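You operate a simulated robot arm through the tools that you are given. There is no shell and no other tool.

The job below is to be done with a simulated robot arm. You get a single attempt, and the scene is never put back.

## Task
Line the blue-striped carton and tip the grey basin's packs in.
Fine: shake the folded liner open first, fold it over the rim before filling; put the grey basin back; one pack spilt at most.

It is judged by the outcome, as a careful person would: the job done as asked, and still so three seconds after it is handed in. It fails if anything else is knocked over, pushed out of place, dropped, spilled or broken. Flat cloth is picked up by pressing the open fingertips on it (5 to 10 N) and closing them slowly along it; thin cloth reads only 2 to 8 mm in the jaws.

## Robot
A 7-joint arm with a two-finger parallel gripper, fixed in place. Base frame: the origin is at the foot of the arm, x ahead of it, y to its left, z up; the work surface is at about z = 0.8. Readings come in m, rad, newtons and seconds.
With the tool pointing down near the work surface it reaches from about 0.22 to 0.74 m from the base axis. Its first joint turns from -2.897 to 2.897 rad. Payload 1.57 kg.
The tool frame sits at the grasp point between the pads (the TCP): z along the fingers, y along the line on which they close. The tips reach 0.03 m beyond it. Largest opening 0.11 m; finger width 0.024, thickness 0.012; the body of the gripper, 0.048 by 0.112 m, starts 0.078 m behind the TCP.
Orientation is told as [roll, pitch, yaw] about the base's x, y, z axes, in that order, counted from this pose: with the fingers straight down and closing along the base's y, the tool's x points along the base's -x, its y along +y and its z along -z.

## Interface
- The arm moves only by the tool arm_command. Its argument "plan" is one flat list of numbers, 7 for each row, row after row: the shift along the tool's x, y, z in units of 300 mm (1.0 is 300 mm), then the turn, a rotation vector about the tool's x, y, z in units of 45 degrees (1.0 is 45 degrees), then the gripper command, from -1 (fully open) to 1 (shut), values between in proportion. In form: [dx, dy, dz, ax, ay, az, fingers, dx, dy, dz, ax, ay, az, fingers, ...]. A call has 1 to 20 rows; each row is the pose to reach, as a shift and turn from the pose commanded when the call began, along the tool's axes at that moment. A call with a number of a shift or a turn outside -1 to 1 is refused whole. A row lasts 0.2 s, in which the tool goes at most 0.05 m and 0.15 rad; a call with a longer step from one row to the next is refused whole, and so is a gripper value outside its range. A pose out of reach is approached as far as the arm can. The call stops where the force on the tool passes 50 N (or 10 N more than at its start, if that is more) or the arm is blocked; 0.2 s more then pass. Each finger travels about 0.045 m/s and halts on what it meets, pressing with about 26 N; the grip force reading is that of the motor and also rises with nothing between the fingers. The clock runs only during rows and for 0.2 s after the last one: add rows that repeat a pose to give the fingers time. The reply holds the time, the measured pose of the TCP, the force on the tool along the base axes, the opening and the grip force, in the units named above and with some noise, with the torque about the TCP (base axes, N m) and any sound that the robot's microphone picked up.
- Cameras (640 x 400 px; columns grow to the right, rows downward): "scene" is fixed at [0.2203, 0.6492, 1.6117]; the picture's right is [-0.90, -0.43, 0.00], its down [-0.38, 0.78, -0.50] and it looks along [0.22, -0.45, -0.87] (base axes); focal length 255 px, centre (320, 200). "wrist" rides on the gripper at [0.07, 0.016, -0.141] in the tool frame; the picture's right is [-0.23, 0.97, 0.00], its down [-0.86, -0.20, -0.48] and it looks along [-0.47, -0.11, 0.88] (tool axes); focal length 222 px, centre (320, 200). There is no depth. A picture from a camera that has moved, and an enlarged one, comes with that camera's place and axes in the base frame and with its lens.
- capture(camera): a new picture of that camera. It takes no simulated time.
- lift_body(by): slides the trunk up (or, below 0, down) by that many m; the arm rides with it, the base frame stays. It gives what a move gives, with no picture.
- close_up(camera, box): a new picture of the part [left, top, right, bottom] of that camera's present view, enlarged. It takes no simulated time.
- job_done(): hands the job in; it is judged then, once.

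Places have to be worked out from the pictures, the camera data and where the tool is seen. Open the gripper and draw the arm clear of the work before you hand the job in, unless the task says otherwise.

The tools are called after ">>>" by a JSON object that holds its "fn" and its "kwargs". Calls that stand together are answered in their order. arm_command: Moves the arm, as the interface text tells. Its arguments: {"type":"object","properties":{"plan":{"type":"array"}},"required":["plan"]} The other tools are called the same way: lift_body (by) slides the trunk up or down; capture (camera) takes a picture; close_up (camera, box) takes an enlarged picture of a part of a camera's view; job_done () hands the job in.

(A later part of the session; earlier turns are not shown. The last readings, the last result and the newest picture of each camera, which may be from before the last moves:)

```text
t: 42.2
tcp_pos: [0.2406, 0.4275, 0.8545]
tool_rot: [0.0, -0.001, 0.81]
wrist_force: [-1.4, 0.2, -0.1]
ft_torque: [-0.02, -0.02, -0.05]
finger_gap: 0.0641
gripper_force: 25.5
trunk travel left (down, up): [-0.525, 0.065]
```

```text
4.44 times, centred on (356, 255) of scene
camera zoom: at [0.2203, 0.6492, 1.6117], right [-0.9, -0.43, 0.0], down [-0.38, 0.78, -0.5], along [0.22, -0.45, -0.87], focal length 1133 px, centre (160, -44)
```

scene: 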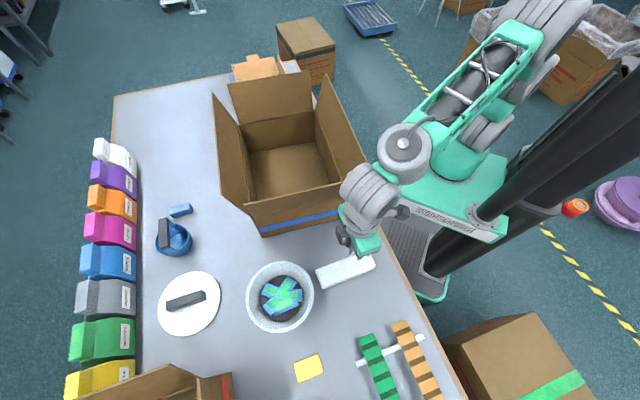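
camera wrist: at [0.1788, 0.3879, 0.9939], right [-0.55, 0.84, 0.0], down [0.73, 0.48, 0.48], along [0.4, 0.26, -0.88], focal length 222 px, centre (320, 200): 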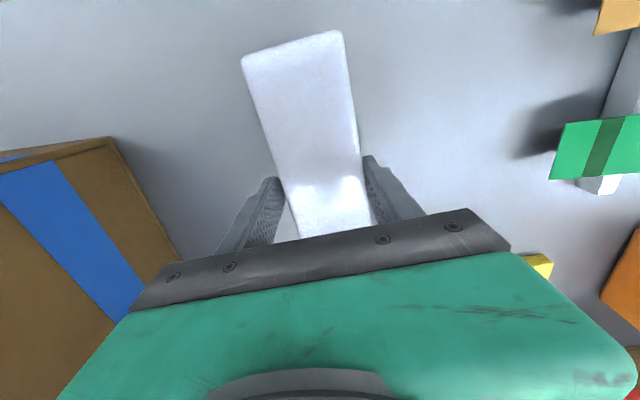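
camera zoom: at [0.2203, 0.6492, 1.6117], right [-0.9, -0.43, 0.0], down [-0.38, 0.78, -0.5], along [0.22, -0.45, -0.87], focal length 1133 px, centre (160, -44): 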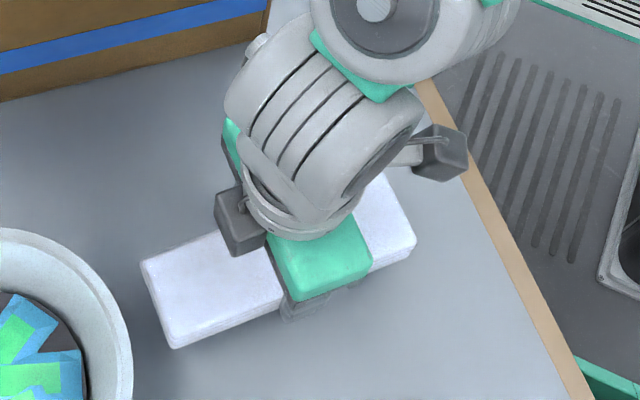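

The stack now rides with the gripper: it keeps its place in the wrist view while the background shifts. I keep raising it slowly, to get room underneath for shaking.

>>> {"fn": "arm_command", "kwargs": {"plan": [0, 0, -0.02, 0, 0, 0, 1, 0, 0, -0.04, 0, 0, 0, 1, 0, 0, -0.06, 0, 0, 0, 1, 0, 0, -0.08, 0, 0, 0, 1, 0, 0, -0.1, 0, 0, 0, 1, 0, 0, -0.13, 0, 0, 0, 1, 0, 0, -0.16, 0, 0, 0, 1, 0, 0, -0.19, 0, 0, 0, 1, 0, 0, -0.22, 0, 0, 0, 1, 0, 0, -0.25, 0, 0, 0, 1, 0, 0, -0.28, 0, 0, 0, 1, 0, 0, -0.31, 0, 0, 0, 1, 0, 0, -0.34, 0, 0, 0, 1, 0, 0, -0.37, 0, 0, 0, 1, 0, 0, -0.4, 0, 0, 0, 1, 0, 0, -0.43, 0, 0, 0, 1, 0, 0, -0.46, 0, 0, 0, 1, 0, 0, -0.48, 0, 0, 0, 1, 0, 0, -0.5, 0, 0, 0, 1, 0, 0, -0.5, 0, 0, 0, 1]}}

>>> {"fn": "capture", "kwargs": {"camera": "wrist"}}

>>> {"fn": "capture", "kwargs": {"camera": "scene"}}

```text
t: 46.4
tcp_pos: [0.2398, 0.4273, 1.0041]
tool_rot: [0.0, 0.001, 0.81]
wrist_force: [-0.4, -0.3, -0.9]
ft_torque: [0.0, -0.01, -0.03]
finger_gap: 0.0643
gripper_force: 26.2
trunk travel left (down, up): [-0.525, 0.065]
```

```text
taken
camera wrist: at [0.1791, 0.388, 1.1443], right [-0.55, 0.84, 0.0], down [0.73, 0.48, 0.48], along [0.4, 0.26, -0.88], focal length 222 px, centre (320, 200)
```

wrist: 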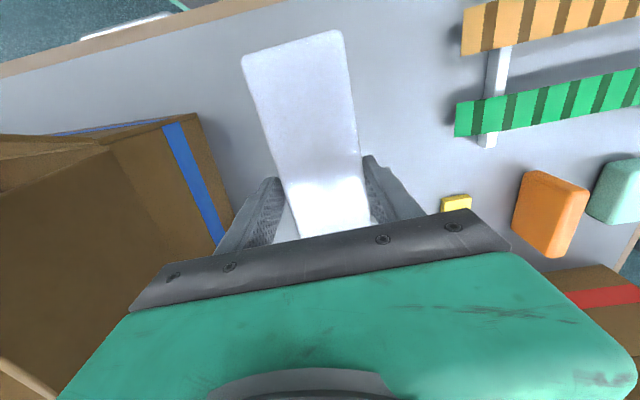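

```text
taken
```

scene: 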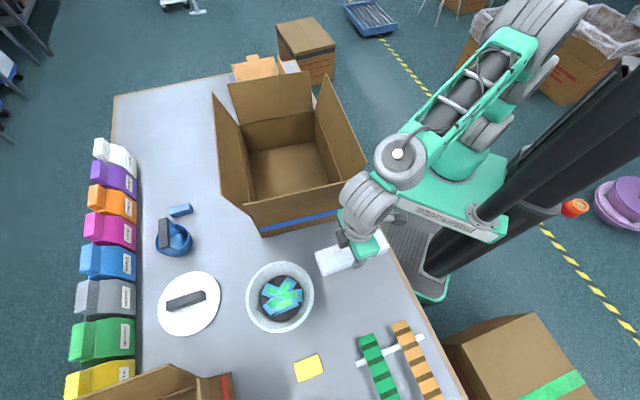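

The bundle is firmly held. Shaking directly above the carton lets it be lowered in straight afterwards, so I raise it to about 1.30 first.

>>> {"fn": "arm_command", "kwargs": {"plan": [0, 0, -0.03, 0, 0, 0, 1, 0, 0, -0.07, 0, 0, 0, 1, 0, 0, -0.12, 0, 0, 0, 1, 0, 0, -0.17, 0, 0, 0, 1, 0, 0, -0.22, 0, 0, 0, 1, 0, 0, -0.27, 0, 0, 0, 1, 0, 0, -0.32, 0, 0, 0, 1, 0, 0, -0.37, 0, 0, 0, 1, 0, 0, -0.42, 0, 0, 0, 1, 0, 0, -0.47, 0, 0, 0, 1, 0, 0, -0.52, 0, 0, 0, 1, 0, 0, -0.57, 0, 0, 0, 1, 0, 0, -0.62, 0, 0, 0, 1, 0, 0, -0.67, 0, 0, 0, 1, 0, 0, -0.72, 0, 0, 0, 1, 0, 0, -0.77, 0, 0, 0, 1, 0, 0, -0.82, 0, 0, 0, 1, 0, 0, -0.87, 0, 0, 0, 1, 0, 0, -0.92, 0, 0, 0, 1, 0, 0, -0.95, 0, 0, 0, 1]}}

>>> {"fn": "capture", "kwargs": {"camera": "scene"}}

```text
t: 50.6
tcp_pos: [0.2401, 0.4268, 1.2886]
tool_rot: [0.0, 0.0, 0.809]
wrist_force: [0.0, -0.3, 0.4]
ft_torque: [0.0, -0.05, -0.03]
finger_gap: 0.0641
gripper_force: 25.5
trunk travel left (down, up): [-0.525, 0.065]
```

```text
taken
```

scene: 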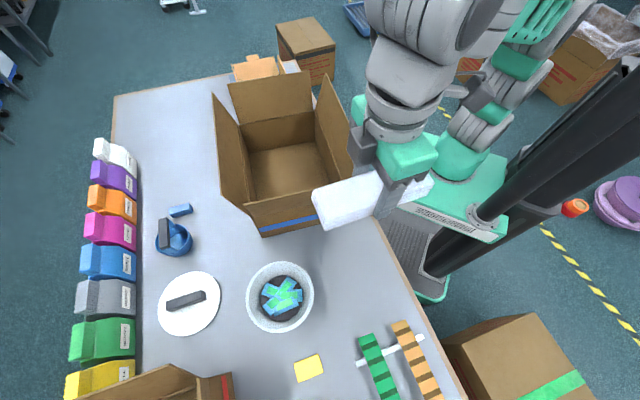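

I move it sideways toward the carton, centred near (0.547, 0.213), at this height and at about 0.075 m/s.

>>> {"fn": "arm_command", "kwargs": {"plan": [-0.006, -0.036, 0, 0, 0, 0, 1, -0.014, -0.086, 0, 0, 0, 0, 1, -0.022, -0.136, 0, 0, 0, 0, 1, -0.03, -0.186, 0, 0, 0, 0, 1, -0.037, -0.236, 0, 0, 0, 0, 1, -0.045, -0.286, 0, 0, 0, 0, 1, -0.052, -0.336, 0, 0, 0, 0, 1, -0.06, -0.386, 0, 0, 0, 0, 1, -0.067, -0.436, 0, 0, 0, 0, 1, -0.075, -0.486, 0, 0, 0, 0, 1, -0.083, -0.536, 0, 0, 0, 0, 1, -0.091, -0.586, 0, 0, 0, 0, 1, -0.098, -0.636, 0, 0, 0, 0, 1, -0.106, -0.686, 0, 0, 0, 0, 1, -0.113, -0.736, 0, 0, 0, 0, 1, -0.121, -0.786, 0, 0, 0, 0, 1, -0.129, -0.836, 0, 0, 0, 0, 1, -0.136, -0.886, 0, 0, 0, 0, 1, -0.144, -0.936, 0, 0, 0, 0, 1, -0.151, -0.986, 0, 0, 0, 0, 1]}}

>>> {"fn": "arm_command", "kwargs": {"plan": [-0.007, -0.045, 0, 0, 0, 0, 1, -0.014, -0.09, 0, 0, 0, 0, 1, -0.021, -0.135, 0, 0, 0, 0, 1, -0.028, -0.18, 0, 0, 0, 0, 1, -0.034, -0.22, 0, 0, 0, 0, 1, -0.038, -0.247, 0, 0, 0, 0, 1, -0.038, -0.247, 0, 0, 0, 0, 1]}}

>>> {"fn": "capture", "kwargs": {"camera": "scene"}}

>>> {"fn": "capture", "kwargs": {"camera": "wrist"}}

```text
t: 54.8
tcp_pos: [0.4847, 0.2559, 1.2885]
tool_rot: [0.0, -0.001, 0.81]
wrist_force: [0.4, 0.0, 0.4]
ft_torque: [-0.02, 0.01, -0.02]
finger_gap: 0.0643
gripper_force: 25.9
trunk travel left (down, up): [-0.525, 0.065]
```

```text
t: 56.4
tcp_pos: [0.5471, 0.2132, 1.2876]
tool_rot: [0.0, 0.0, 0.809]
wrist_force: [-0.6, 0.2, -0.3]
ft_torque: [0.01, 0.0, -0.01]
finger_gap: 0.0639
gripper_force: 26.0
trunk travel left (down, up): [-0.525, 0.065]
```

```text
taken
```

scene: 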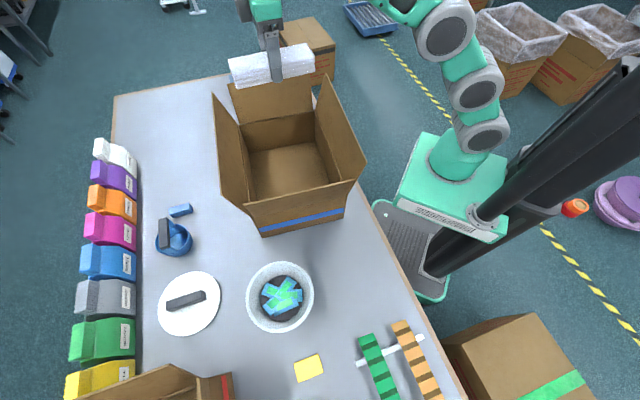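

```text
taken
camera wrist: at [0.4859, 0.1741, 1.4287], right [-0.55, 0.84, 0.0], down [0.73, 0.48, 0.48], along [0.4, 0.26, -0.88], focal length 222 px, centre (320, 200)
```

wrist: 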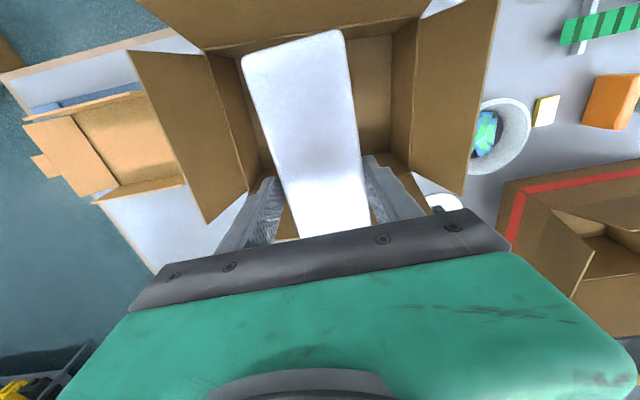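

It is centred over the carton. I begin with a short vertical shake of about 45 mm and watch the gap reading for slip.

>>> {"fn": "arm_command", "kwargs": {"plan": [0, 0, -0.15, 0, 0, 0, 1, 0, 0, 0, 0, 0, 0, 1, 0, 0, -0.15, 0, 0, 0, 1, 0, 0, 0, 0, 0, 0, 1, 0, 0, -0.15, 0, 0, 0, 1, 0, 0, 0, 0, 0, 0, 1, 0, 0, 0, 0, 0, 0, 1]}}

>>> {"fn": "capture", "kwargs": {"camera": "scene"}}

>>> {"fn": "capture", "kwargs": {"camera": "wrist"}}

```text
t: 56.7
tcp_pos: [0.5521, 0.2152, 1.297]
tool_rot: [-0.01, -0.021, 0.812]
wrist_force: [22.2, 10.0, -34.4]
ft_torque: [-0.04, 0.51, 0.1]
finger_gap: 0.0643
gripper_force: 25.9
out of reach, approached as far as the arm can: row 1
trunk travel left (down, up): [-0.525, 0.065]
stopped in row 1: the force on the tool passed its limit at 141 N (the readings are from after the stop); the commanded pose is now the measured one
```

```text
taken
```

scene: 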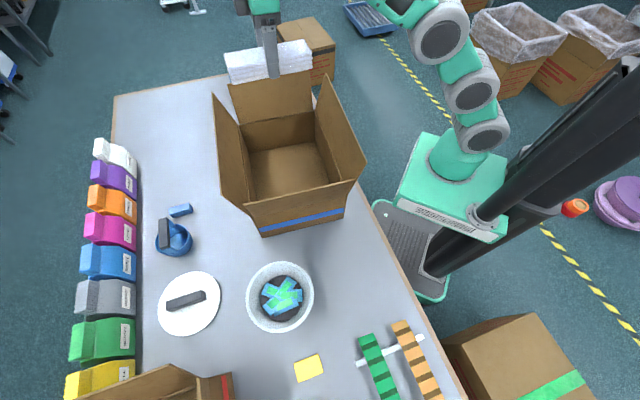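

```text
taken
camera wrist: at [0.4876, 0.1748, 1.4366], right [-0.55, 0.84, 0.0], down [0.72, 0.48, 0.5], along [0.42, 0.27, -0.87], focal length 222 px, centre (320, 200)
```

wrist: 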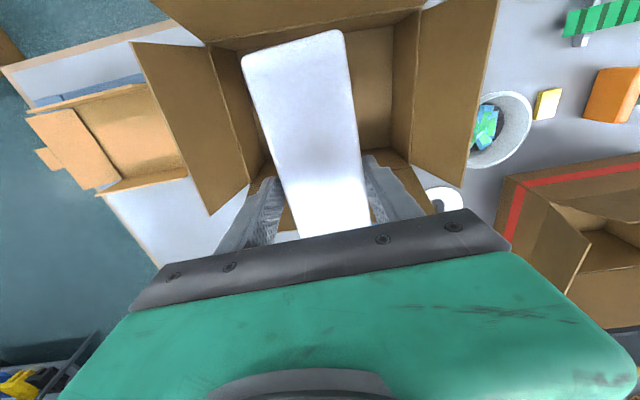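

At this radius z ≈ 1.30 is the arm's upper limit, so the row was refused by reach; the bundle is still held. I raise the trunk by 0.06 m to gain height.

>>> {"fn": "lift_body", "kwargs": {"by": 0.06}}

>>> {"fn": "arm_command", "kwargs": {"plan": [0, 0, 0.03, -0.014, 0.005, 0, 1, 0, 0, 0.06, -0.028, 0.009, 0, 1, 0, 0, 0.09, -0.028, 0.009, 0, 1, 0, 0, 0.1, -0.028, 0.009, 0, 1, 0, 0, 0.1, -0.028, 0.009, 0, 1]}}

>>> {"fn": "capture", "kwargs": {"camera": "scene"}}

```text
t: 57.1
tcp_pos: [0.5527, 0.2166, 1.3069]
tool_rot: [-0.008, -0.021, 0.811]
wrist_force: [10.7, 4.3, -17.9]
ft_torque: [-0.04, 0.28, 0.09]
finger_gap: 0.0642
gripper_force: 26.4
trunk travel left (down, up): [-0.534, 0.056]
stopped: the force on the tool passed its limit at 54 N (the readings are from after the stop); the commanded pose is now the measured one
```

```text
t: 58.3
tcp_pos: [0.5512, 0.2153, 1.2784]
tool_rot: [0.013, -0.014, 0.812]
wrist_force: [0.8, -0.1, -0.4]
ft_torque: [0.02, 0.0, -0.01]
finger_gap: 0.0641
gripper_force: 25.8
trunk travel left (down, up): [-0.534, 0.056]
```

```text
taken
```

scene: 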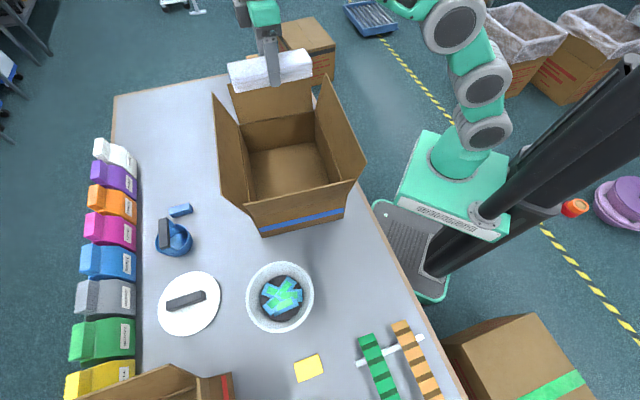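

The readings are calm again at z = 1.278, so I retry the trunk lift from this relaxed pose.

>>> {"fn": "lift_body", "kwargs": {"by": 0.05}}

```text
t: 59.2
tcp_pos: [0.5526, 0.2159, 1.3273]
tool_rot: [0.014, -0.011, 0.811]
wrist_force: [0.2, -0.4, -1.1]
ft_torque: [0.03, 0.0, 0.0]
finger_gap: 0.0642
gripper_force: 26.1
trunk travel left (down, up): [-0.584, 0.006]
```

Height is now 1.327. I shake vertically between there and about 1.285.

>>> {"fn": "arm_command", "kwargs": {"plan": [0, 0, 0.13, 0, 0, 0, 1, 0, 0, 0, 0, 0, 0, 1, 0, 0, 0.13, 0, 0, 0, 1, 0, 0, 0, 0, 0, 0, 1, 0, 0, 0.13, 0, 0, 0, 1, 0, 0, 0, 0, 0, 0, 1, 0, 0, 0, 0, 0, 0, 1]}}

>>> {"fn": "capture", "kwargs": {"camera": "scene"}}

>>> {"fn": "capture", "kwargs": {"camera": "wrist"}}

```text
t: 60.8
tcp_pos: [0.5522, 0.2168, 1.3273]
tool_rot: [0.015, -0.014, 0.813]
wrist_force: [0.9, -0.4, -0.6]
ft_torque: [-0.01, 0.02, 0.03]
finger_gap: 0.0641
gripper_force: 25.8
trunk travel left (down, up): [-0.584, 0.006]
```

```text
taken
```

scene: 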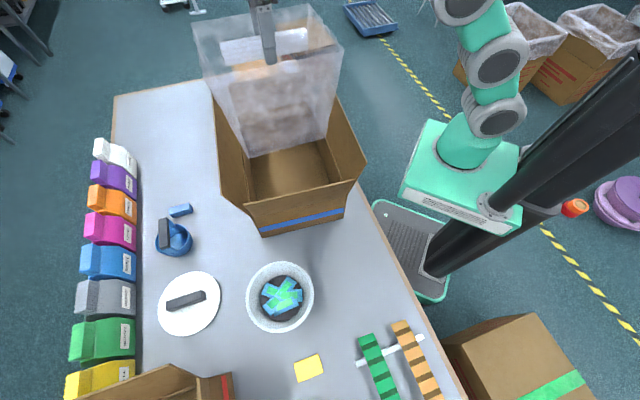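

```text
taken
camera wrist: at [0.4913, 0.1742, 1.4674], right [-0.55, 0.84, 0.02], down [0.73, 0.47, 0.49], along [0.4, 0.28, -0.87], focal length 222 px, centre (320, 200)
```

wrist: 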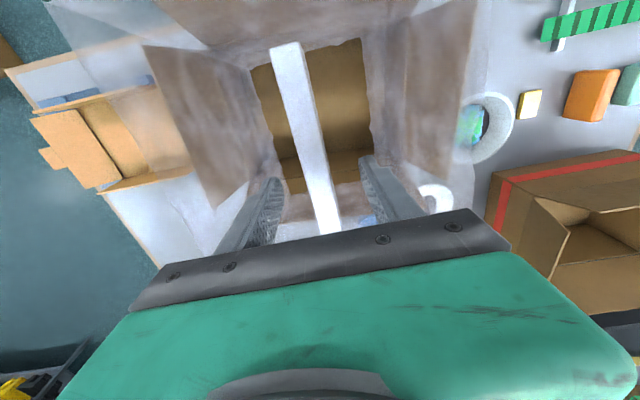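

The liner shook open: a translucent box-shaped bag now hangs below the gripper, with a white strip still in the jaws. I look closer.

>>> {"fn": "close_up", "kwargs": {"camera": "scene", "box": [180, 0, 380, 170]}}

>>> {"fn": "close_up", "kwargs": {"camera": "wrist", "box": [120, 0, 520, 250]}}

```text
2.35 times, centred on (280, 85) of scene
camera zoom: at [0.2203, 0.6492, 1.6117], right [-0.9, -0.43, 0.0], down [-0.38, 0.78, -0.5], along [0.22, -0.45, -0.87], focal length 600 px, centre (414, 471)
```

zoom: 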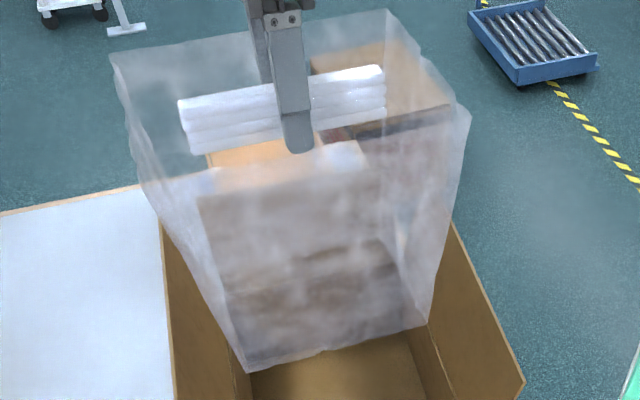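

```text
1.60 times, centred on (320, 125) of wrist
camera zoom: at [0.4913, 0.1742, 1.4674], right [-0.55, 0.84, 0.02], down [0.73, 0.47, 0.49], along [0.4, 0.28, -0.87], focal length 355 px, centre (320, 320)
```

zoom: 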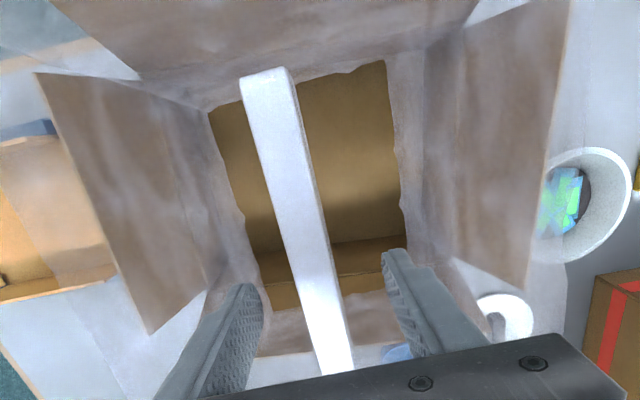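

I enlarge more to understand which end of the bag is open and how it hangs.

>>> {"fn": "close_up", "kwargs": {"camera": "scene", "box": [190, 0, 350, 100]}}

>>> {"fn": "close_up", "kwargs": {"camera": "scene", "box": [190, 70, 370, 182]}}

>>> {"fn": "close_up", "kwargs": {"camera": "wrist", "box": [220, 20, 420, 145]}}

>>> {"fn": "close_up", "kwargs": {"camera": "wrist", "box": [0, 0, 320, 260]}}

>>> {"fn": "close_up", "kwargs": {"camera": "wrist", "box": [320, 0, 640, 260]}}

```text
4.00 times, centred on (270, 50) of scene
camera zoom: at [0.2203, 0.6492, 1.6117], right [-0.9, -0.43, 0.0], down [-0.38, 0.78, -0.5], along [0.22, -0.45, -0.87], focal length 1019 px, centre (520, 800)
```

zoom: 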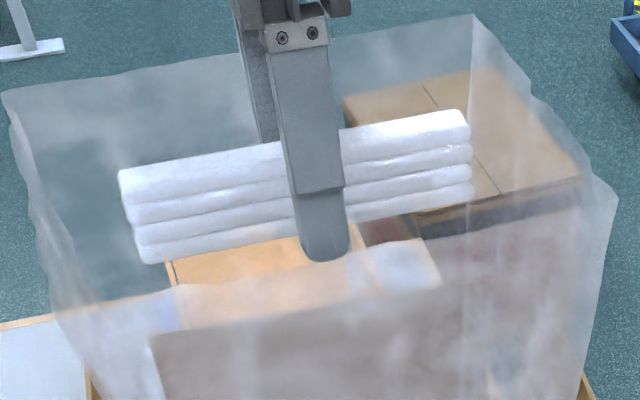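

```text
3.56 times, centred on (280, 126) of scene
camera zoom: at [0.2203, 0.6492, 1.6117], right [-0.9, -0.43, 0.0], down [-0.38, 0.78, -0.5], along [0.22, -0.45, -0.87], focal length 906 px, centre (462, 463)
```

zoom: 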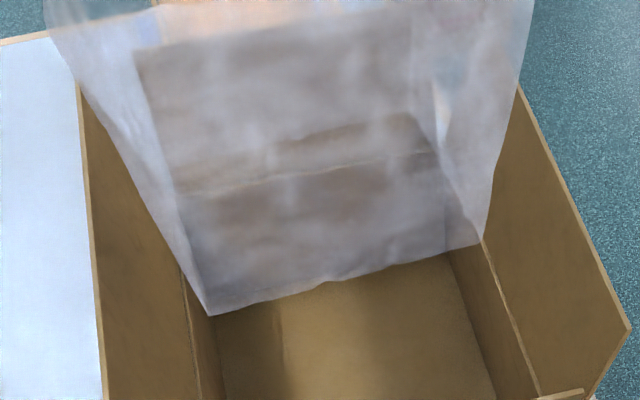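

```text
3.20 times, centred on (320, 82) of wrist
camera zoom: at [0.4913, 0.1742, 1.4674], right [-0.55, 0.84, 0.02], down [0.73, 0.47, 0.49], along [0.4, 0.28, -0.87], focal length 711 px, centre (320, 576)
```

zoom: 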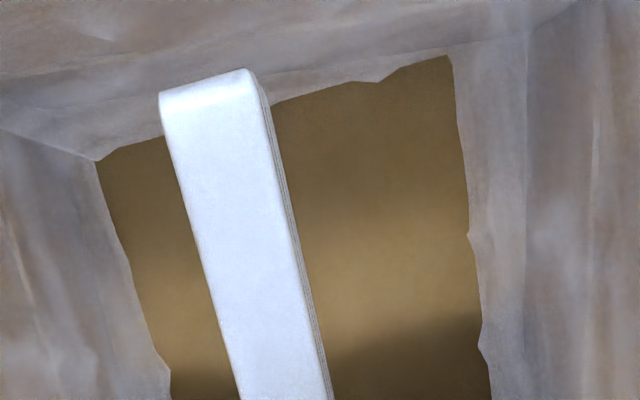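

```text
1.54 times, centred on (160, 130) of wrist
camera zoom: at [0.4913, 0.1742, 1.4674], right [-0.55, 0.84, 0.02], down [0.73, 0.47, 0.49], along [0.4, 0.28, -0.87], focal length 342 px, centre (566, 308)
```

zoom: 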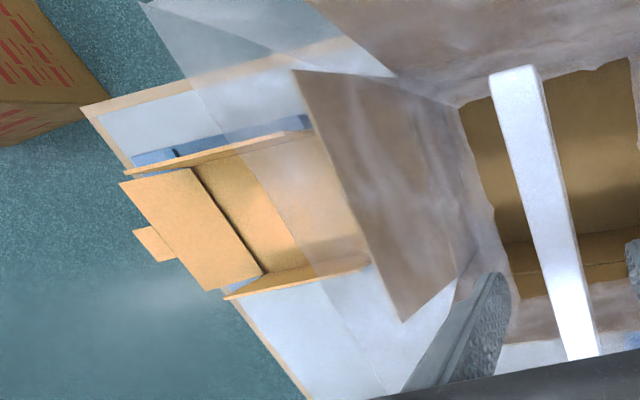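

```text
1.54 times, centred on (480, 130) of wrist
camera zoom: at [0.4913, 0.1742, 1.4674], right [-0.55, 0.84, 0.02], down [0.73, 0.47, 0.49], along [0.4, 0.28, -0.87], focal length 342 px, centre (74, 308)
```

zoom: 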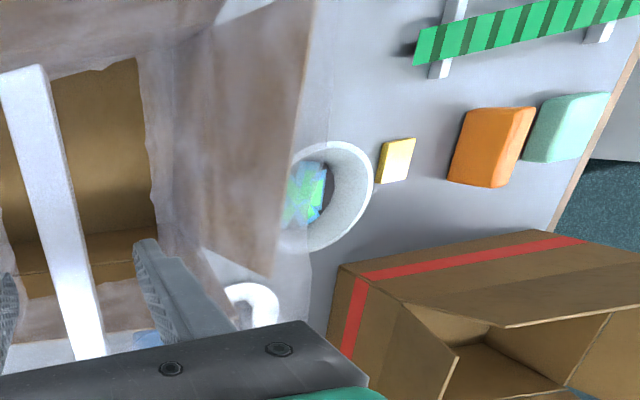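

The bag hangs mouth-up, its mouth about 0.26 x 0.19 m and its long side along the strip in the jaws, bottom near z ≈ 1.08. The carton's long side runs at −50°, so I turn the bag through about 96° to match, first trimming the small tilt.

>>> {"fn": "arm_command", "kwargs": {"plan": [0.01, 0, 0, 0.009, 0.009, 0, 1, 0.02, 0.003, 0, 0.018, 0.018, 0, 1, 0.02, 0.003, 0, 0.018, 0.018, 0, 1]}}

>>> {"fn": "arm_command", "kwargs": {"plan": [0, 0, 0, 0, 0, 0.1, 1, 0, 0, 0, 0, 0, 0.22, 1, 0, 0, 0, 0, 0, 0.34, 1, 0, 0, 0, 0, 0, 0.46, 1, 0, 0, 0, 0, 0, 0.58, 1, 0, 0, 0, 0, 0, 0.711, 1]}}

>>> {"fn": "arm_command", "kwargs": {"plan": [0, 0, 0, 0, 0, 0.1, 1, 0, 0, 0, 0, 0, 0.22, 1, 0, 0, 0, 0, 0, 0.34, 1, 0, 0, 0, 0, 0, 0.46, 1, 0, 0, 0, 0, 0, 0.58, 1, 0, 0, 0, 0, 0, 0.711, 1]}}

>>> {"fn": "arm_command", "kwargs": {"plan": [0, 0, 0, 0, 0, 0.1, 1, 0, 0, 0, 0, 0, 0.22, 1, 0, 0, 0, 0, 0, 0.34, 1, 0, 0, 0, 0, 0, 0.46, 1, 0, 0, 0, 0, 0, 0.58, 1, 0, 0, 0, 0, 0, 0.711, 1, 0, 0, 0, 0, 0, 0.711, 1]}}

>>> {"fn": "capture", "kwargs": {"camera": "scene"}}

>>> {"fn": "capture", "kwargs": {"camera": "wrist"}}

```text
t: 61.6
tcp_pos: [0.5482, 0.2111, 1.3267]
tool_rot: [-0.002, 0.001, 0.811]
wrist_force: [0.0, -0.2, 0.1]
ft_torque: [-0.01, 0.0, 0.04]
finger_gap: 0.0639
gripper_force: 25.5
trunk travel left (down, up): [-0.584, 0.006]
```

```text
t: 63.0
tcp_pos: [0.5465, 0.2125, 1.3269]
tool_rot: [-0.001, -0.001, 0.251]
wrist_force: [0.7, 0.2, -0.7]
ft_torque: [0.01, 0.01, 0.01]
finger_gap: 0.0641
gripper_force: 26.0
trunk travel left (down, up): [-0.584, 0.006]
```

```text
t: 64.4
tcp_pos: [0.5471, 0.2121, 1.3269]
tool_rot: [0.0, -0.001, -0.308]
wrist_force: [-0.6, -0.2, 0.0]
ft_torque: [0.0, 0.03, 0.02]
finger_gap: 0.0641
gripper_force: 25.9
trunk travel left (down, up): [-0.584, 0.006]
```

```text
t: 66.0
tcp_pos: [0.547, 0.2115, 1.3274]
tool_rot: [0.002, -0.002, -0.866]
wrist_force: [-0.2, -0.6, -0.4]
ft_torque: [0.03, 0.01, 0.02]
finger_gap: 0.0643
gripper_force: 26.3
trunk travel left (down, up): [-0.584, 0.006]
```

```text
taken
```

scene: 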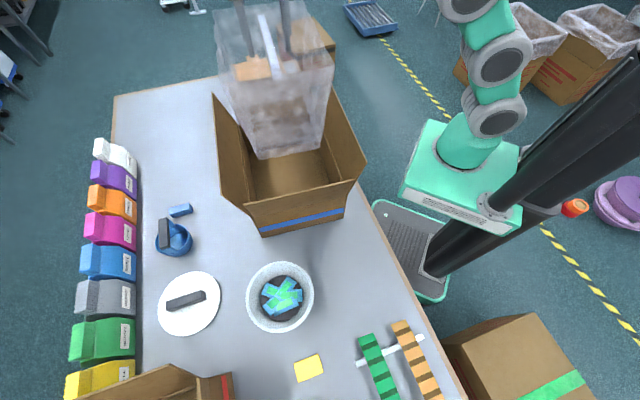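

```text
taken
camera wrist: at [0.5128, 0.2756, 1.4682], right [0.89, 0.46, 0.0], down [0.4, -0.78, 0.48], along [0.22, -0.43, -0.88], focal length 222 px, centre (320, 200)
```

wrist: 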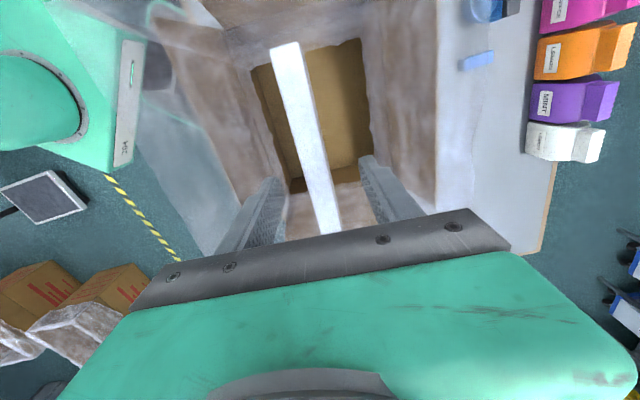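

The bag's long side is now along the carton's. I lower it slowly, keeping centred on the carton.

>>> {"fn": "arm_command", "kwargs": {"plan": [0, 0, 0.04, 0, 0, 0, 1, 0, 0, 0.09, 0, 0, 0, 1, 0, 0, 0.14, 0, 0, 0, 1, 0, 0, 0.19, 0, 0, 0, 1, 0, 0, 0.24, 0, 0, 0, 1, 0, 0, 0.29, 0, 0, 0, 1, 0, 0, 0.34, 0, 0, 0, 1, 0, 0, 0.39, 0, 0, 0, 1, 0, 0, 0.44, 0, 0, 0, 1, 0, 0, 0.49, 0, 0, 0, 1, 0, 0, 0.54, 0, 0, 0, 1, 0, 0, 0.59, 0, 0, 0, 1, 0, 0, 0.64, 0, 0, 0, 1, 0, 0, 0.68, 0, 0, 0, 1, 0, 0, 0.68, 0, 0, 0, 1]}}

>>> {"fn": "capture", "kwargs": {"camera": "scene"}}

>>> {"fn": "capture", "kwargs": {"camera": "wrist"}}

```text
t: 69.2
tcp_pos: [0.5467, 0.211, 1.1244]
tool_rot: [0.0, -0.001, -0.864]
wrist_force: [0.8, 0.1, -0.1]
ft_torque: [0.0, -0.01, 0.02]
finger_gap: 0.0642
gripper_force: 26.0
trunk travel left (down, up): [-0.584, 0.006]
```

```text
taken
```

scene: 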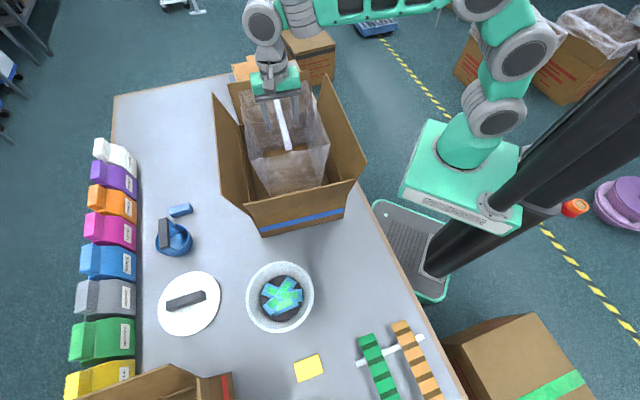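

```text
taken
camera wrist: at [0.5127, 0.2755, 1.264], right [0.89, 0.46, 0.0], down [0.4, -0.78, 0.48], along [0.22, -0.43, -0.88], focal length 222 px, centre (320, 200)
```

wrist: 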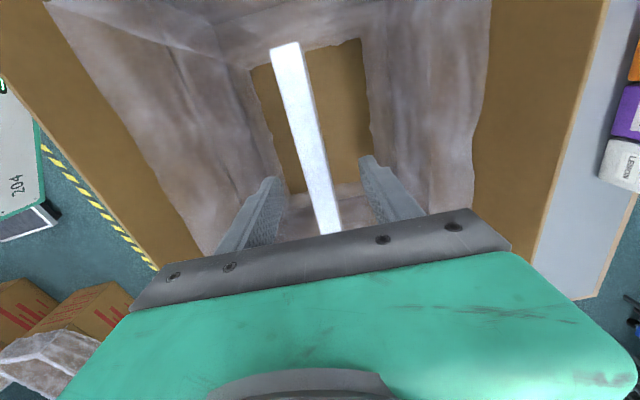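

The bag is inside the flaps and hanging freely. I keep lowering it toward the floor of the carton, watching the force.

>>> {"fn": "arm_command", "kwargs": {"plan": [0, 0, 0.03, 0, 0, 0, 1, 0, 0, 0.07, 0, 0, 0, 1, 0, 0, 0.11, 0, 0, 0, 1, 0, 0, 0.15, 0, 0, 0, 1, 0, 0, 0.19, 0, 0, 0, 1, 0, 0, 0.23, 0, 0, 0, 1, 0, 0, 0.25, 0, 0, 0, 1, 0, 0, 0.25, 0, 0, 0, 1]}}

>>> {"fn": "capture", "kwargs": {"camera": "scene"}}

>>> {"fn": "capture", "kwargs": {"camera": "wrist"}}

>>> {"fn": "close_up", "kwargs": {"camera": "scene", "box": [190, 50, 390, 200]}}

```text
t: 71.0
tcp_pos: [0.5469, 0.2112, 1.0494]
tool_rot: [0.001, -0.001, -0.864]
wrist_force: [-0.6, 0.2, -1.4]
ft_torque: [0.01, -0.01, 0.01]
finger_gap: 0.0644
gripper_force: 26.2
trunk travel left (down, up): [-0.584, 0.006]
```

```text
taken
```

scene: 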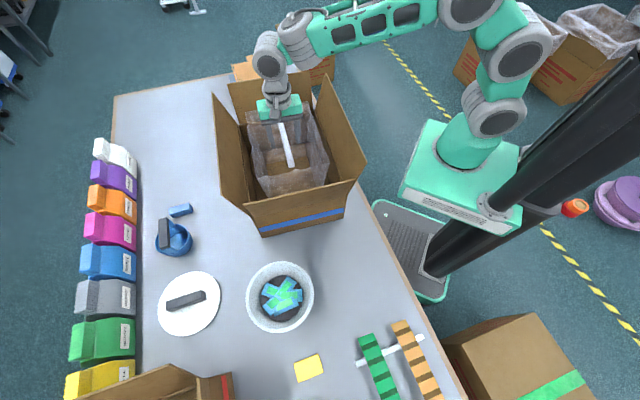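

```text
taken
camera wrist: at [0.5126, 0.2753, 1.1891], right [0.89, 0.46, 0.0], down [0.4, -0.78, 0.48], along [0.22, -0.43, -0.88], focal length 222 px, centre (320, 200)
```

wrist: 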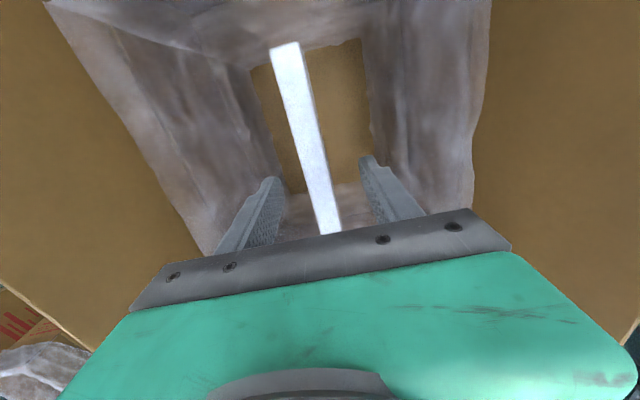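

```text
2.67 times, centred on (290, 125) of scene
camera zoom: at [0.2203, 0.6492, 1.6117], right [-0.9, -0.43, 0.0], down [-0.38, 0.78, -0.5], along [0.22, -0.45, -0.87], focal length 680 px, centre (400, 400)
```

zoom: 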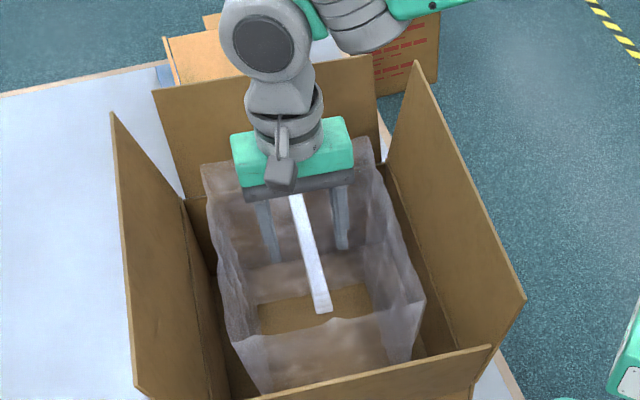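

The tube of film hangs straight inside the carton, its bottom just about at the floor and its rim near z ≈ 1.06. I lower another 6 cm and check how the film and the arm's clearance change.

>>> {"fn": "arm_command", "kwargs": {"plan": [0, 0, 0.03, 0, 0, 0, 1, 0, 0, 0.06, 0, 0, 0, 1, 0, 0, 0.1, 0, 0, 0, 1, 0, 0, 0.14, 0, 0, 0, 1, 0, 0, 0.18, 0, 0, 0, 1, 0, 0, 0.2, 0, 0, 0, 1, 0, 0, 0.2, 0, 0, 0, 1]}}

>>> {"fn": "capture", "kwargs": {"camera": "wrist"}}

>>> {"fn": "close_up", "kwargs": {"camera": "scene", "box": [190, 30, 430, 210]}}

```text
t: 72.6
tcp_pos: [0.5482, 0.2118, 0.9894]
tool_rot: [-0.002, -0.002, -0.862]
wrist_force: [0.4, -0.2, -0.2]
ft_torque: [0.0, 0.0, 0.02]
finger_gap: 0.0643
gripper_force: 26.0
trunk travel left (down, up): [-0.584, 0.006]
```

```text
taken
camera wrist: at [0.513, 0.2755, 1.1287], right [0.89, 0.46, 0.0], down [0.4, -0.78, 0.48], along [0.22, -0.43, -0.88], focal length 222 px, centre (320, 200)
```

wrist: 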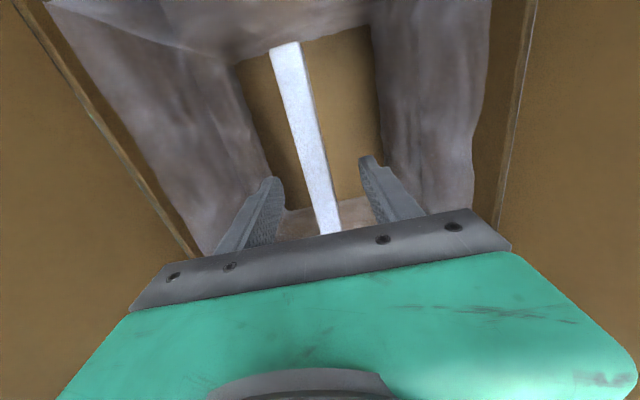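

```text
2.22 times, centred on (310, 120) of scene
camera zoom: at [0.2203, 0.6492, 1.6117], right [-0.9, -0.43, 0.0], down [-0.38, 0.78, -0.5], along [0.22, -0.45, -0.87], focal length 566 px, centre (342, 378)
```

zoom: 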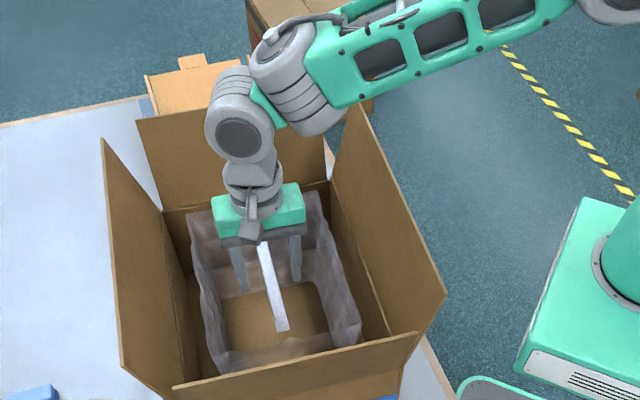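

The film moves as one with the jaws and its foot is on the carton floor. The forearm crosses the right flap with about 0.16 m of clearance, so I lower 6 cm more.

>>> {"fn": "arm_command", "kwargs": {"plan": [0, 0, 0.03, 0, 0, 0, 1, 0, 0, 0.06, 0, 0, 0, 1, 0, 0, 0.1, 0, 0, 0, 1, 0, 0, 0.14, 0, 0, 0, 1, 0, 0, 0.18, 0, 0, 0, 1, 0, 0, 0.2, 0, 0, 0, 1, 0, 0, 0.2, 0, 0, 0, 1]}}

>>> {"fn": "capture", "kwargs": {"camera": "wrist"}}

>>> {"fn": "close_up", "kwargs": {"camera": "scene", "box": [190, 30, 430, 210]}}

```text
t: 74.2
tcp_pos: [0.5479, 0.2115, 0.9275]
tool_rot: [0.0, 0.0, -0.866]
wrist_force: [0.0, -0.7, -0.4]
ft_torque: [-0.01, -0.01, 0.0]
finger_gap: 0.0643
gripper_force: 26.0
trunk travel left (down, up): [-0.584, 0.006]
```

```text
taken
camera wrist: at [0.5136, 0.2754, 1.0695], right [0.89, 0.46, 0.0], down [0.4, -0.78, 0.48], along [0.22, -0.43, -0.88], focal length 222 px, centre (320, 200)
```

wrist: 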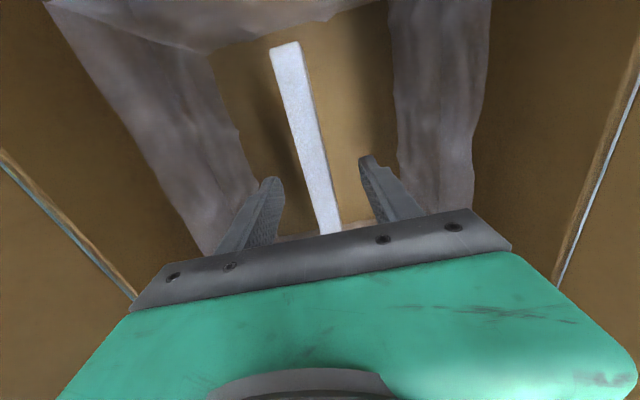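

```text
2.22 times, centred on (310, 120) of scene
camera zoom: at [0.2203, 0.6492, 1.6117], right [-0.9, -0.43, 0.0], down [-0.38, 0.78, -0.5], along [0.22, -0.45, -0.87], focal length 566 px, centre (342, 378)
```

zoom: 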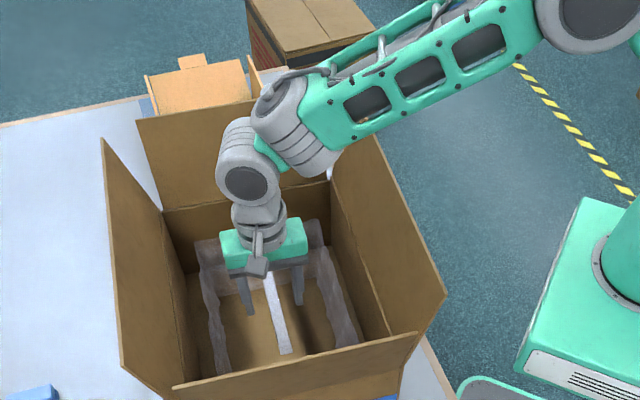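

Still no contact force. By my estimate the forearm keeps about 4 cm over the flap, so I continue down until the strip is just off the carton floor.

>>> {"fn": "arm_command", "kwargs": {"plan": [0, 0, 0.03, 0, 0, 0, 1, 0, 0, 0.07, 0, 0, 0, 1, 0, 0, 0.11, 0, 0, 0, 1, 0, 0, 0.15, 0, 0, 0, 1, 0, 0, 0.19, 0, 0, 0, 1, 0, 0, 0.23, 0, 0, 0, 1, 0, 0, 0.25, 0, 0, 0, 1, 0, 0, 0.25, 0, 0, 0, 1]}}

>>> {"fn": "capture", "kwargs": {"camera": "wrist"}}

>>> {"fn": "close_up", "kwargs": {"camera": "scene", "box": [190, 30, 430, 210]}}

```text
t: 76.0
tcp_pos: [0.5473, 0.2121, 0.8546]
tool_rot: [0.0, -0.002, -0.864]
wrist_force: [0.4, 0.6, -0.4]
ft_torque: [0.01, 0.02, 0.01]
finger_gap: 0.064
gripper_force: 26.1
trunk travel left (down, up): [-0.584, 0.006]
```

```text
taken
camera wrist: at [0.5134, 0.2758, 0.9945], right [0.89, 0.46, 0.0], down [0.4, -0.78, 0.48], along [0.22, -0.43, -0.88], focal length 222 px, centre (320, 200)
```

wrist: 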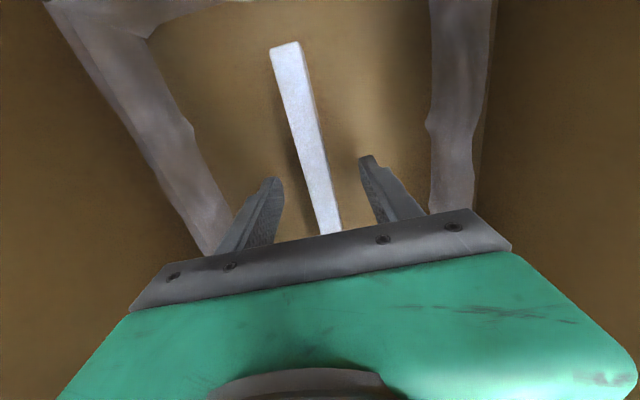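

```text
2.22 times, centred on (310, 120) of scene
camera zoom: at [0.2203, 0.6492, 1.6117], right [-0.9, -0.43, 0.0], down [-0.38, 0.78, -0.5], along [0.22, -0.45, -0.87], focal length 566 px, centre (342, 378)
```

zoom: 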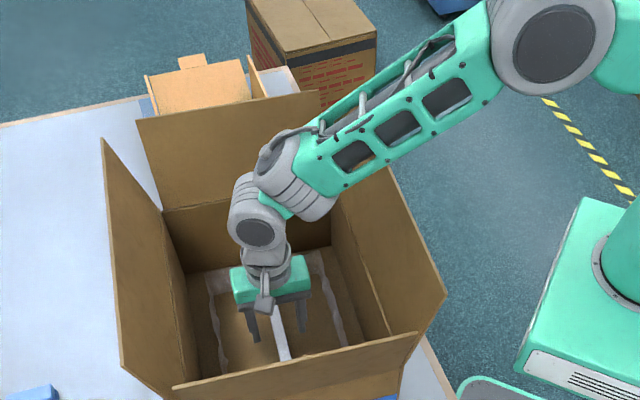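

The strip's underside is about 15 mm above the carton floor. I lower that last bit and then open the jaws gently.

>>> {"fn": "arm_command", "kwargs": {"plan": [0, 0, 0.015, 0, 0, 0, 1, 0, 0, 0.03, 0, 0, 0, 1, 0, 0, 0.045, 0, 0, 0, 1, 0, 0, 0.045, 0, 0, 0, 1]}}

>>> {"fn": "arm_command", "kwargs": {"plan": [0, 0, 0, 0, 0, 0, 0.3, 0, 0, 0, 0, 0, 0, -0.1, 0, 0, 0, 0, 0, 0, -0.25, 0, 0, 0, 0, 0, 0, -0.4, 0, 0, 0, 0, 0, 0, -0.5, 0, 0, 0, 0, 0, 0, -0.5, 0, 0, 0, 0, 0, 0, -0.5]}}

>>> {"fn": "capture", "kwargs": {"camera": "wrist"}}

>>> {"fn": "close_up", "kwargs": {"camera": "scene", "box": [190, 30, 430, 210]}}

```text
t: 77.0
tcp_pos: [0.5477, 0.2113, 0.8399]
tool_rot: [-0.001, -0.002, -0.866]
wrist_force: [1.0, -0.1, 0.6]
ft_torque: [-0.04, 0.02, -0.04]
finger_gap: 0.0644
gripper_force: 26.3
trunk travel left (down, up): [-0.584, 0.006]
```

```text
t: 78.6
tcp_pos: [0.5469, 0.2114, 0.84]
tool_rot: [-0.001, -0.001, -0.864]
wrist_force: [0.0, 0.0, -0.7]
ft_torque: [-0.01, 0.0, 0.01]
finger_gap: 0.0823
gripper_force: 0.0
trunk travel left (down, up): [-0.584, 0.006]
```

```text
taken
camera wrist: at [0.5134, 0.2756, 0.9807], right [0.89, 0.46, 0.0], down [0.4, -0.78, 0.48], along [0.22, -0.43, -0.88], focal length 222 px, centre (320, 200)
```

wrist: 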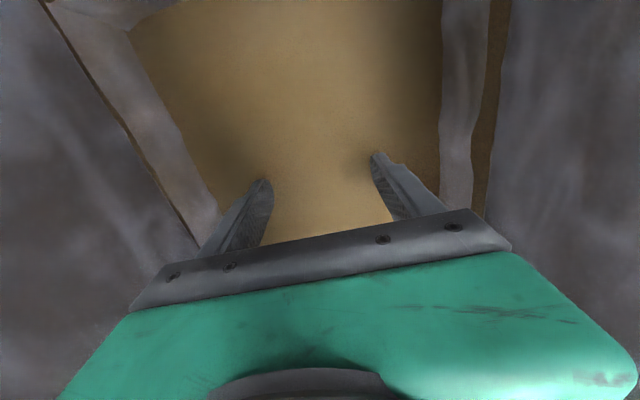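

```text
2.22 times, centred on (310, 120) of scene
camera zoom: at [0.2203, 0.6492, 1.6117], right [-0.9, -0.43, 0.0], down [-0.38, 0.78, -0.5], along [0.22, -0.45, -0.87], focal length 566 px, centre (342, 378)
```

zoom: 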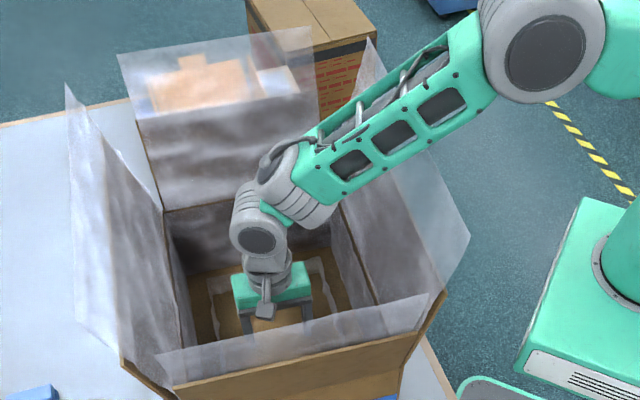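

On release the liner settled into the carton: film now lines the walls and flaps and stands up past every flap edge. I raise the arm straight out slowly to look at it.

>>> {"fn": "arm_command", "kwargs": {"plan": [0, 0, -0.04, 0, 0, 0, -0.5, 0, 0, -0.1, 0, 0, 0, -0.5, 0, 0, -0.16, 0, 0, 0, -0.5, 0, 0, -0.22, 0, 0, 0, -0.5, 0, 0, -0.28, 0, 0, 0, -0.5, 0, 0, -0.34, 0, 0, 0, -0.5, 0, 0, -0.4, 0, 0, 0, -0.5, 0, 0, -0.46, 0, 0, 0, -0.5, 0, 0, -0.52, 0, 0, 0, -0.5, 0, 0, -0.58, 0, 0, 0, -0.5, 0, 0, -0.64, 0, 0, 0, -0.5, 0, 0, -0.7, 0, 0, 0, -0.5, 0, 0, -0.76, 0, 0, 0, -0.5, 0, 0, -0.82, 0, 0, 0, -0.5, 0, 0, -0.88, 0, 0, 0, -0.5, 0, 0, -0.94, 0, 0, 0, -0.5, 0, 0, -1, 0, 0, 0, -0.5, 0, 0, -1, 0, 0, 0, -0.5]}}

>>> {"fn": "arm_command", "kwargs": {"plan": [0, 0, -0.1, 0, 0, 0, -0.5, 0, 0, -0.2, 0, 0, 0, -0.5, 0, 0, -0.3, 0, 0, 0, -0.5, 0, 0, -0.4, 0, 0, 0, -0.5, 0, 0, -0.5, 0, 0, 0, -0.5, 0, 0, -0.5, 0, 0, 0, -0.5]}}

>>> {"fn": "capture", "kwargs": {"camera": "wrist"}}

>>> {"fn": "capture", "kwargs": {"camera": "scene"}}

>>> {"fn": "close_up", "kwargs": {"camera": "scene", "box": [190, 30, 430, 250]}}

```text
t: 82.4
tcp_pos: [0.5469, 0.2121, 1.1411]
tool_rot: [-0.001, 0.0, -0.864]
wrist_force: [-0.3, -0.7, 0.4]
ft_torque: [0.0, 0.01, 0.01]
finger_gap: 0.0823
gripper_force: 0.1
trunk travel left (down, up): [-0.584, 0.006]
```

```text
t: 83.8
tcp_pos: [0.5467, 0.2121, 1.292]
tool_rot: [0.0, 0.0, -0.864]
wrist_force: [0.3, 1.1, 0.2]
ft_torque: [0.02, 0.0, 0.05]
finger_gap: 0.0826
gripper_force: 0.1
trunk travel left (down, up): [-0.584, 0.006]
```

```text
taken
camera wrist: at [0.5129, 0.2764, 1.4322], right [0.89, 0.46, 0.0], down [0.4, -0.78, 0.48], along [0.22, -0.43, -0.88], focal length 222 px, centre (320, 200)
```

wrist: 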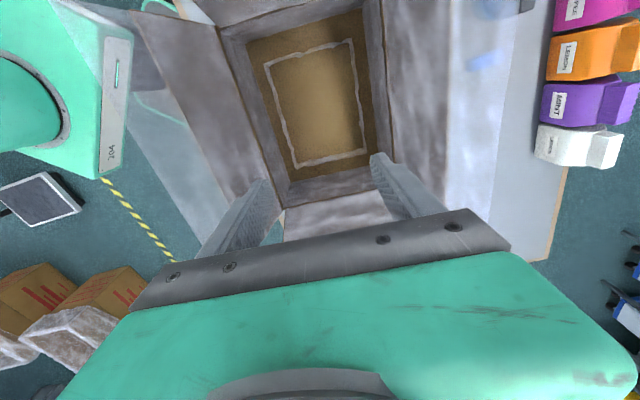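

```text
taken
```

scene: 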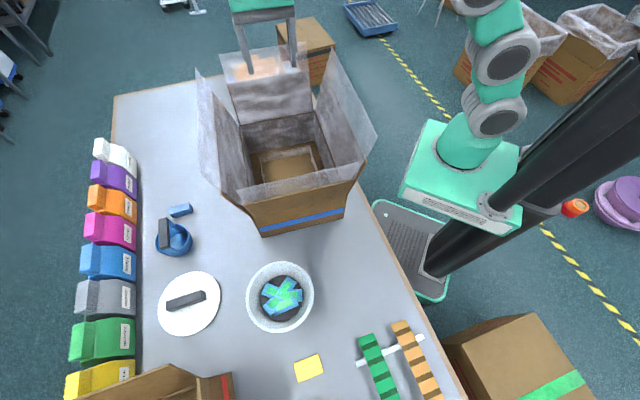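

```text
1.82 times, centred on (310, 140) of scene
camera zoom: at [0.2203, 0.6492, 1.6117], right [-0.9, -0.43, 0.0], down [-0.38, 0.78, -0.5], along [0.22, -0.45, -0.87], focal length 463 px, centre (338, 309)
```

zoom: 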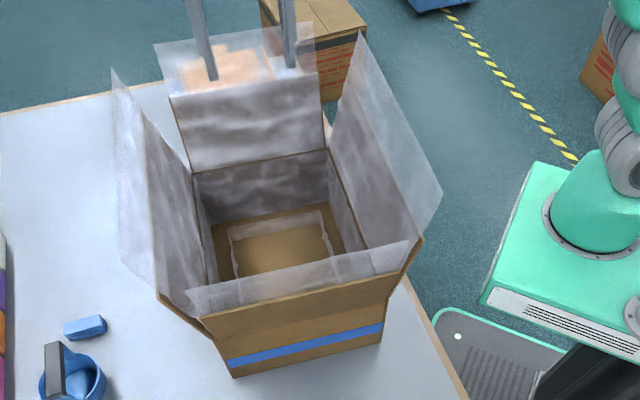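

All four sides now have a film margin standing about 8 cm beyond the flap edges. I zoom in on each side to place these margins before folding them over.

>>> {"fn": "close_up", "kwargs": {"camera": "scene", "box": [215, 140, 385, 246]}}

>>> {"fn": "close_up", "kwargs": {"camera": "scene", "box": [300, 40, 400, 190]}}

>>> {"fn": "close_up", "kwargs": {"camera": "scene", "box": [180, 40, 340, 140]}}

>>> {"fn": "close_up", "kwargs": {"camera": "scene", "box": [180, 60, 280, 220]}}

```text
3.76 times, centred on (300, 193) of scene
camera zoom: at [0.2203, 0.6492, 1.6117], right [-0.9, -0.43, 0.0], down [-0.38, 0.78, -0.5], along [0.22, -0.45, -0.87], focal length 959 px, centre (395, 226)
```

zoom: 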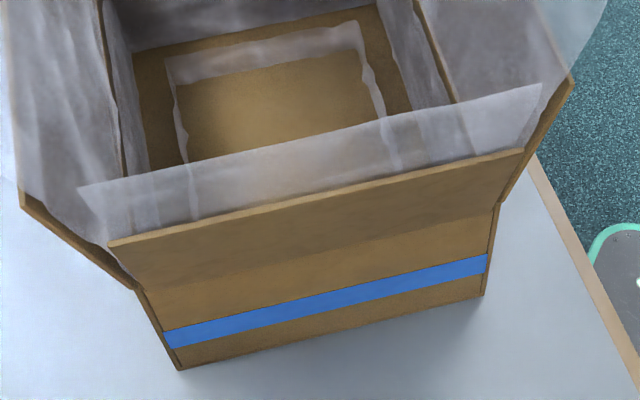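

```text
2.67 times, centred on (350, 115) of scene
camera zoom: at [0.2203, 0.6492, 1.6117], right [-0.9, -0.43, 0.0], down [-0.38, 0.78, -0.5], along [0.22, -0.45, -0.87], focal length 680 px, centre (240, 427)
```

zoom: 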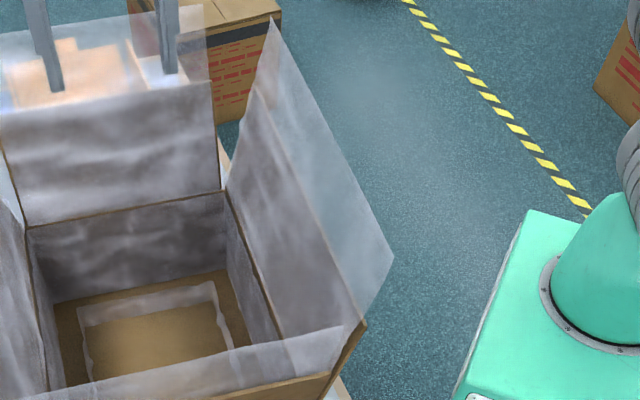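

```text
4.00 times, centred on (260, 90) of scene
camera zoom: at [0.2203, 0.6492, 1.6117], right [-0.9, -0.43, 0.0], down [-0.38, 0.78, -0.5], along [0.22, -0.45, -0.87], focal length 1019 px, centre (560, 640)
```

zoom: 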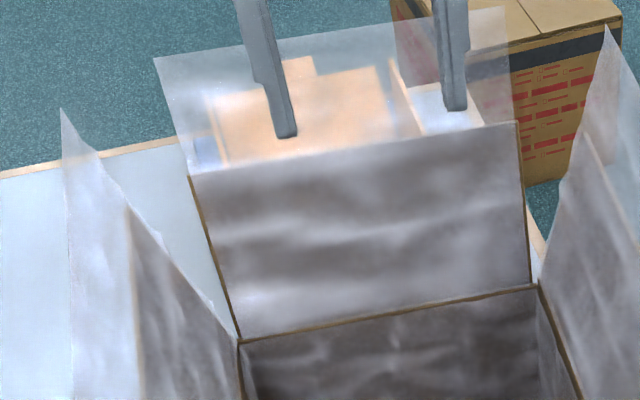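

```text
2.50 times, centred on (230, 140) of scene
camera zoom: at [0.2203, 0.6492, 1.6117], right [-0.9, -0.43, 0.0], down [-0.38, 0.78, -0.5], along [0.22, -0.45, -0.87], focal length 637 px, centre (545, 350)
```

zoom: 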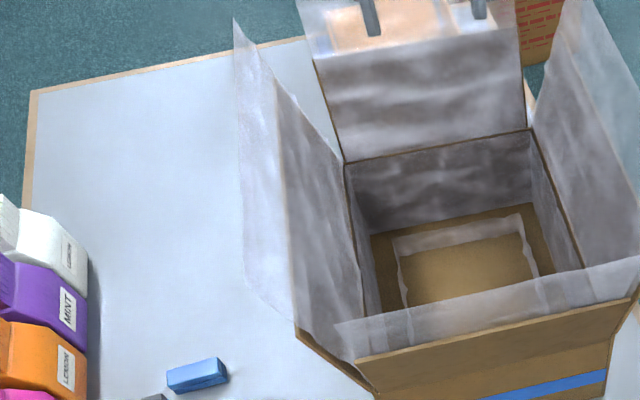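

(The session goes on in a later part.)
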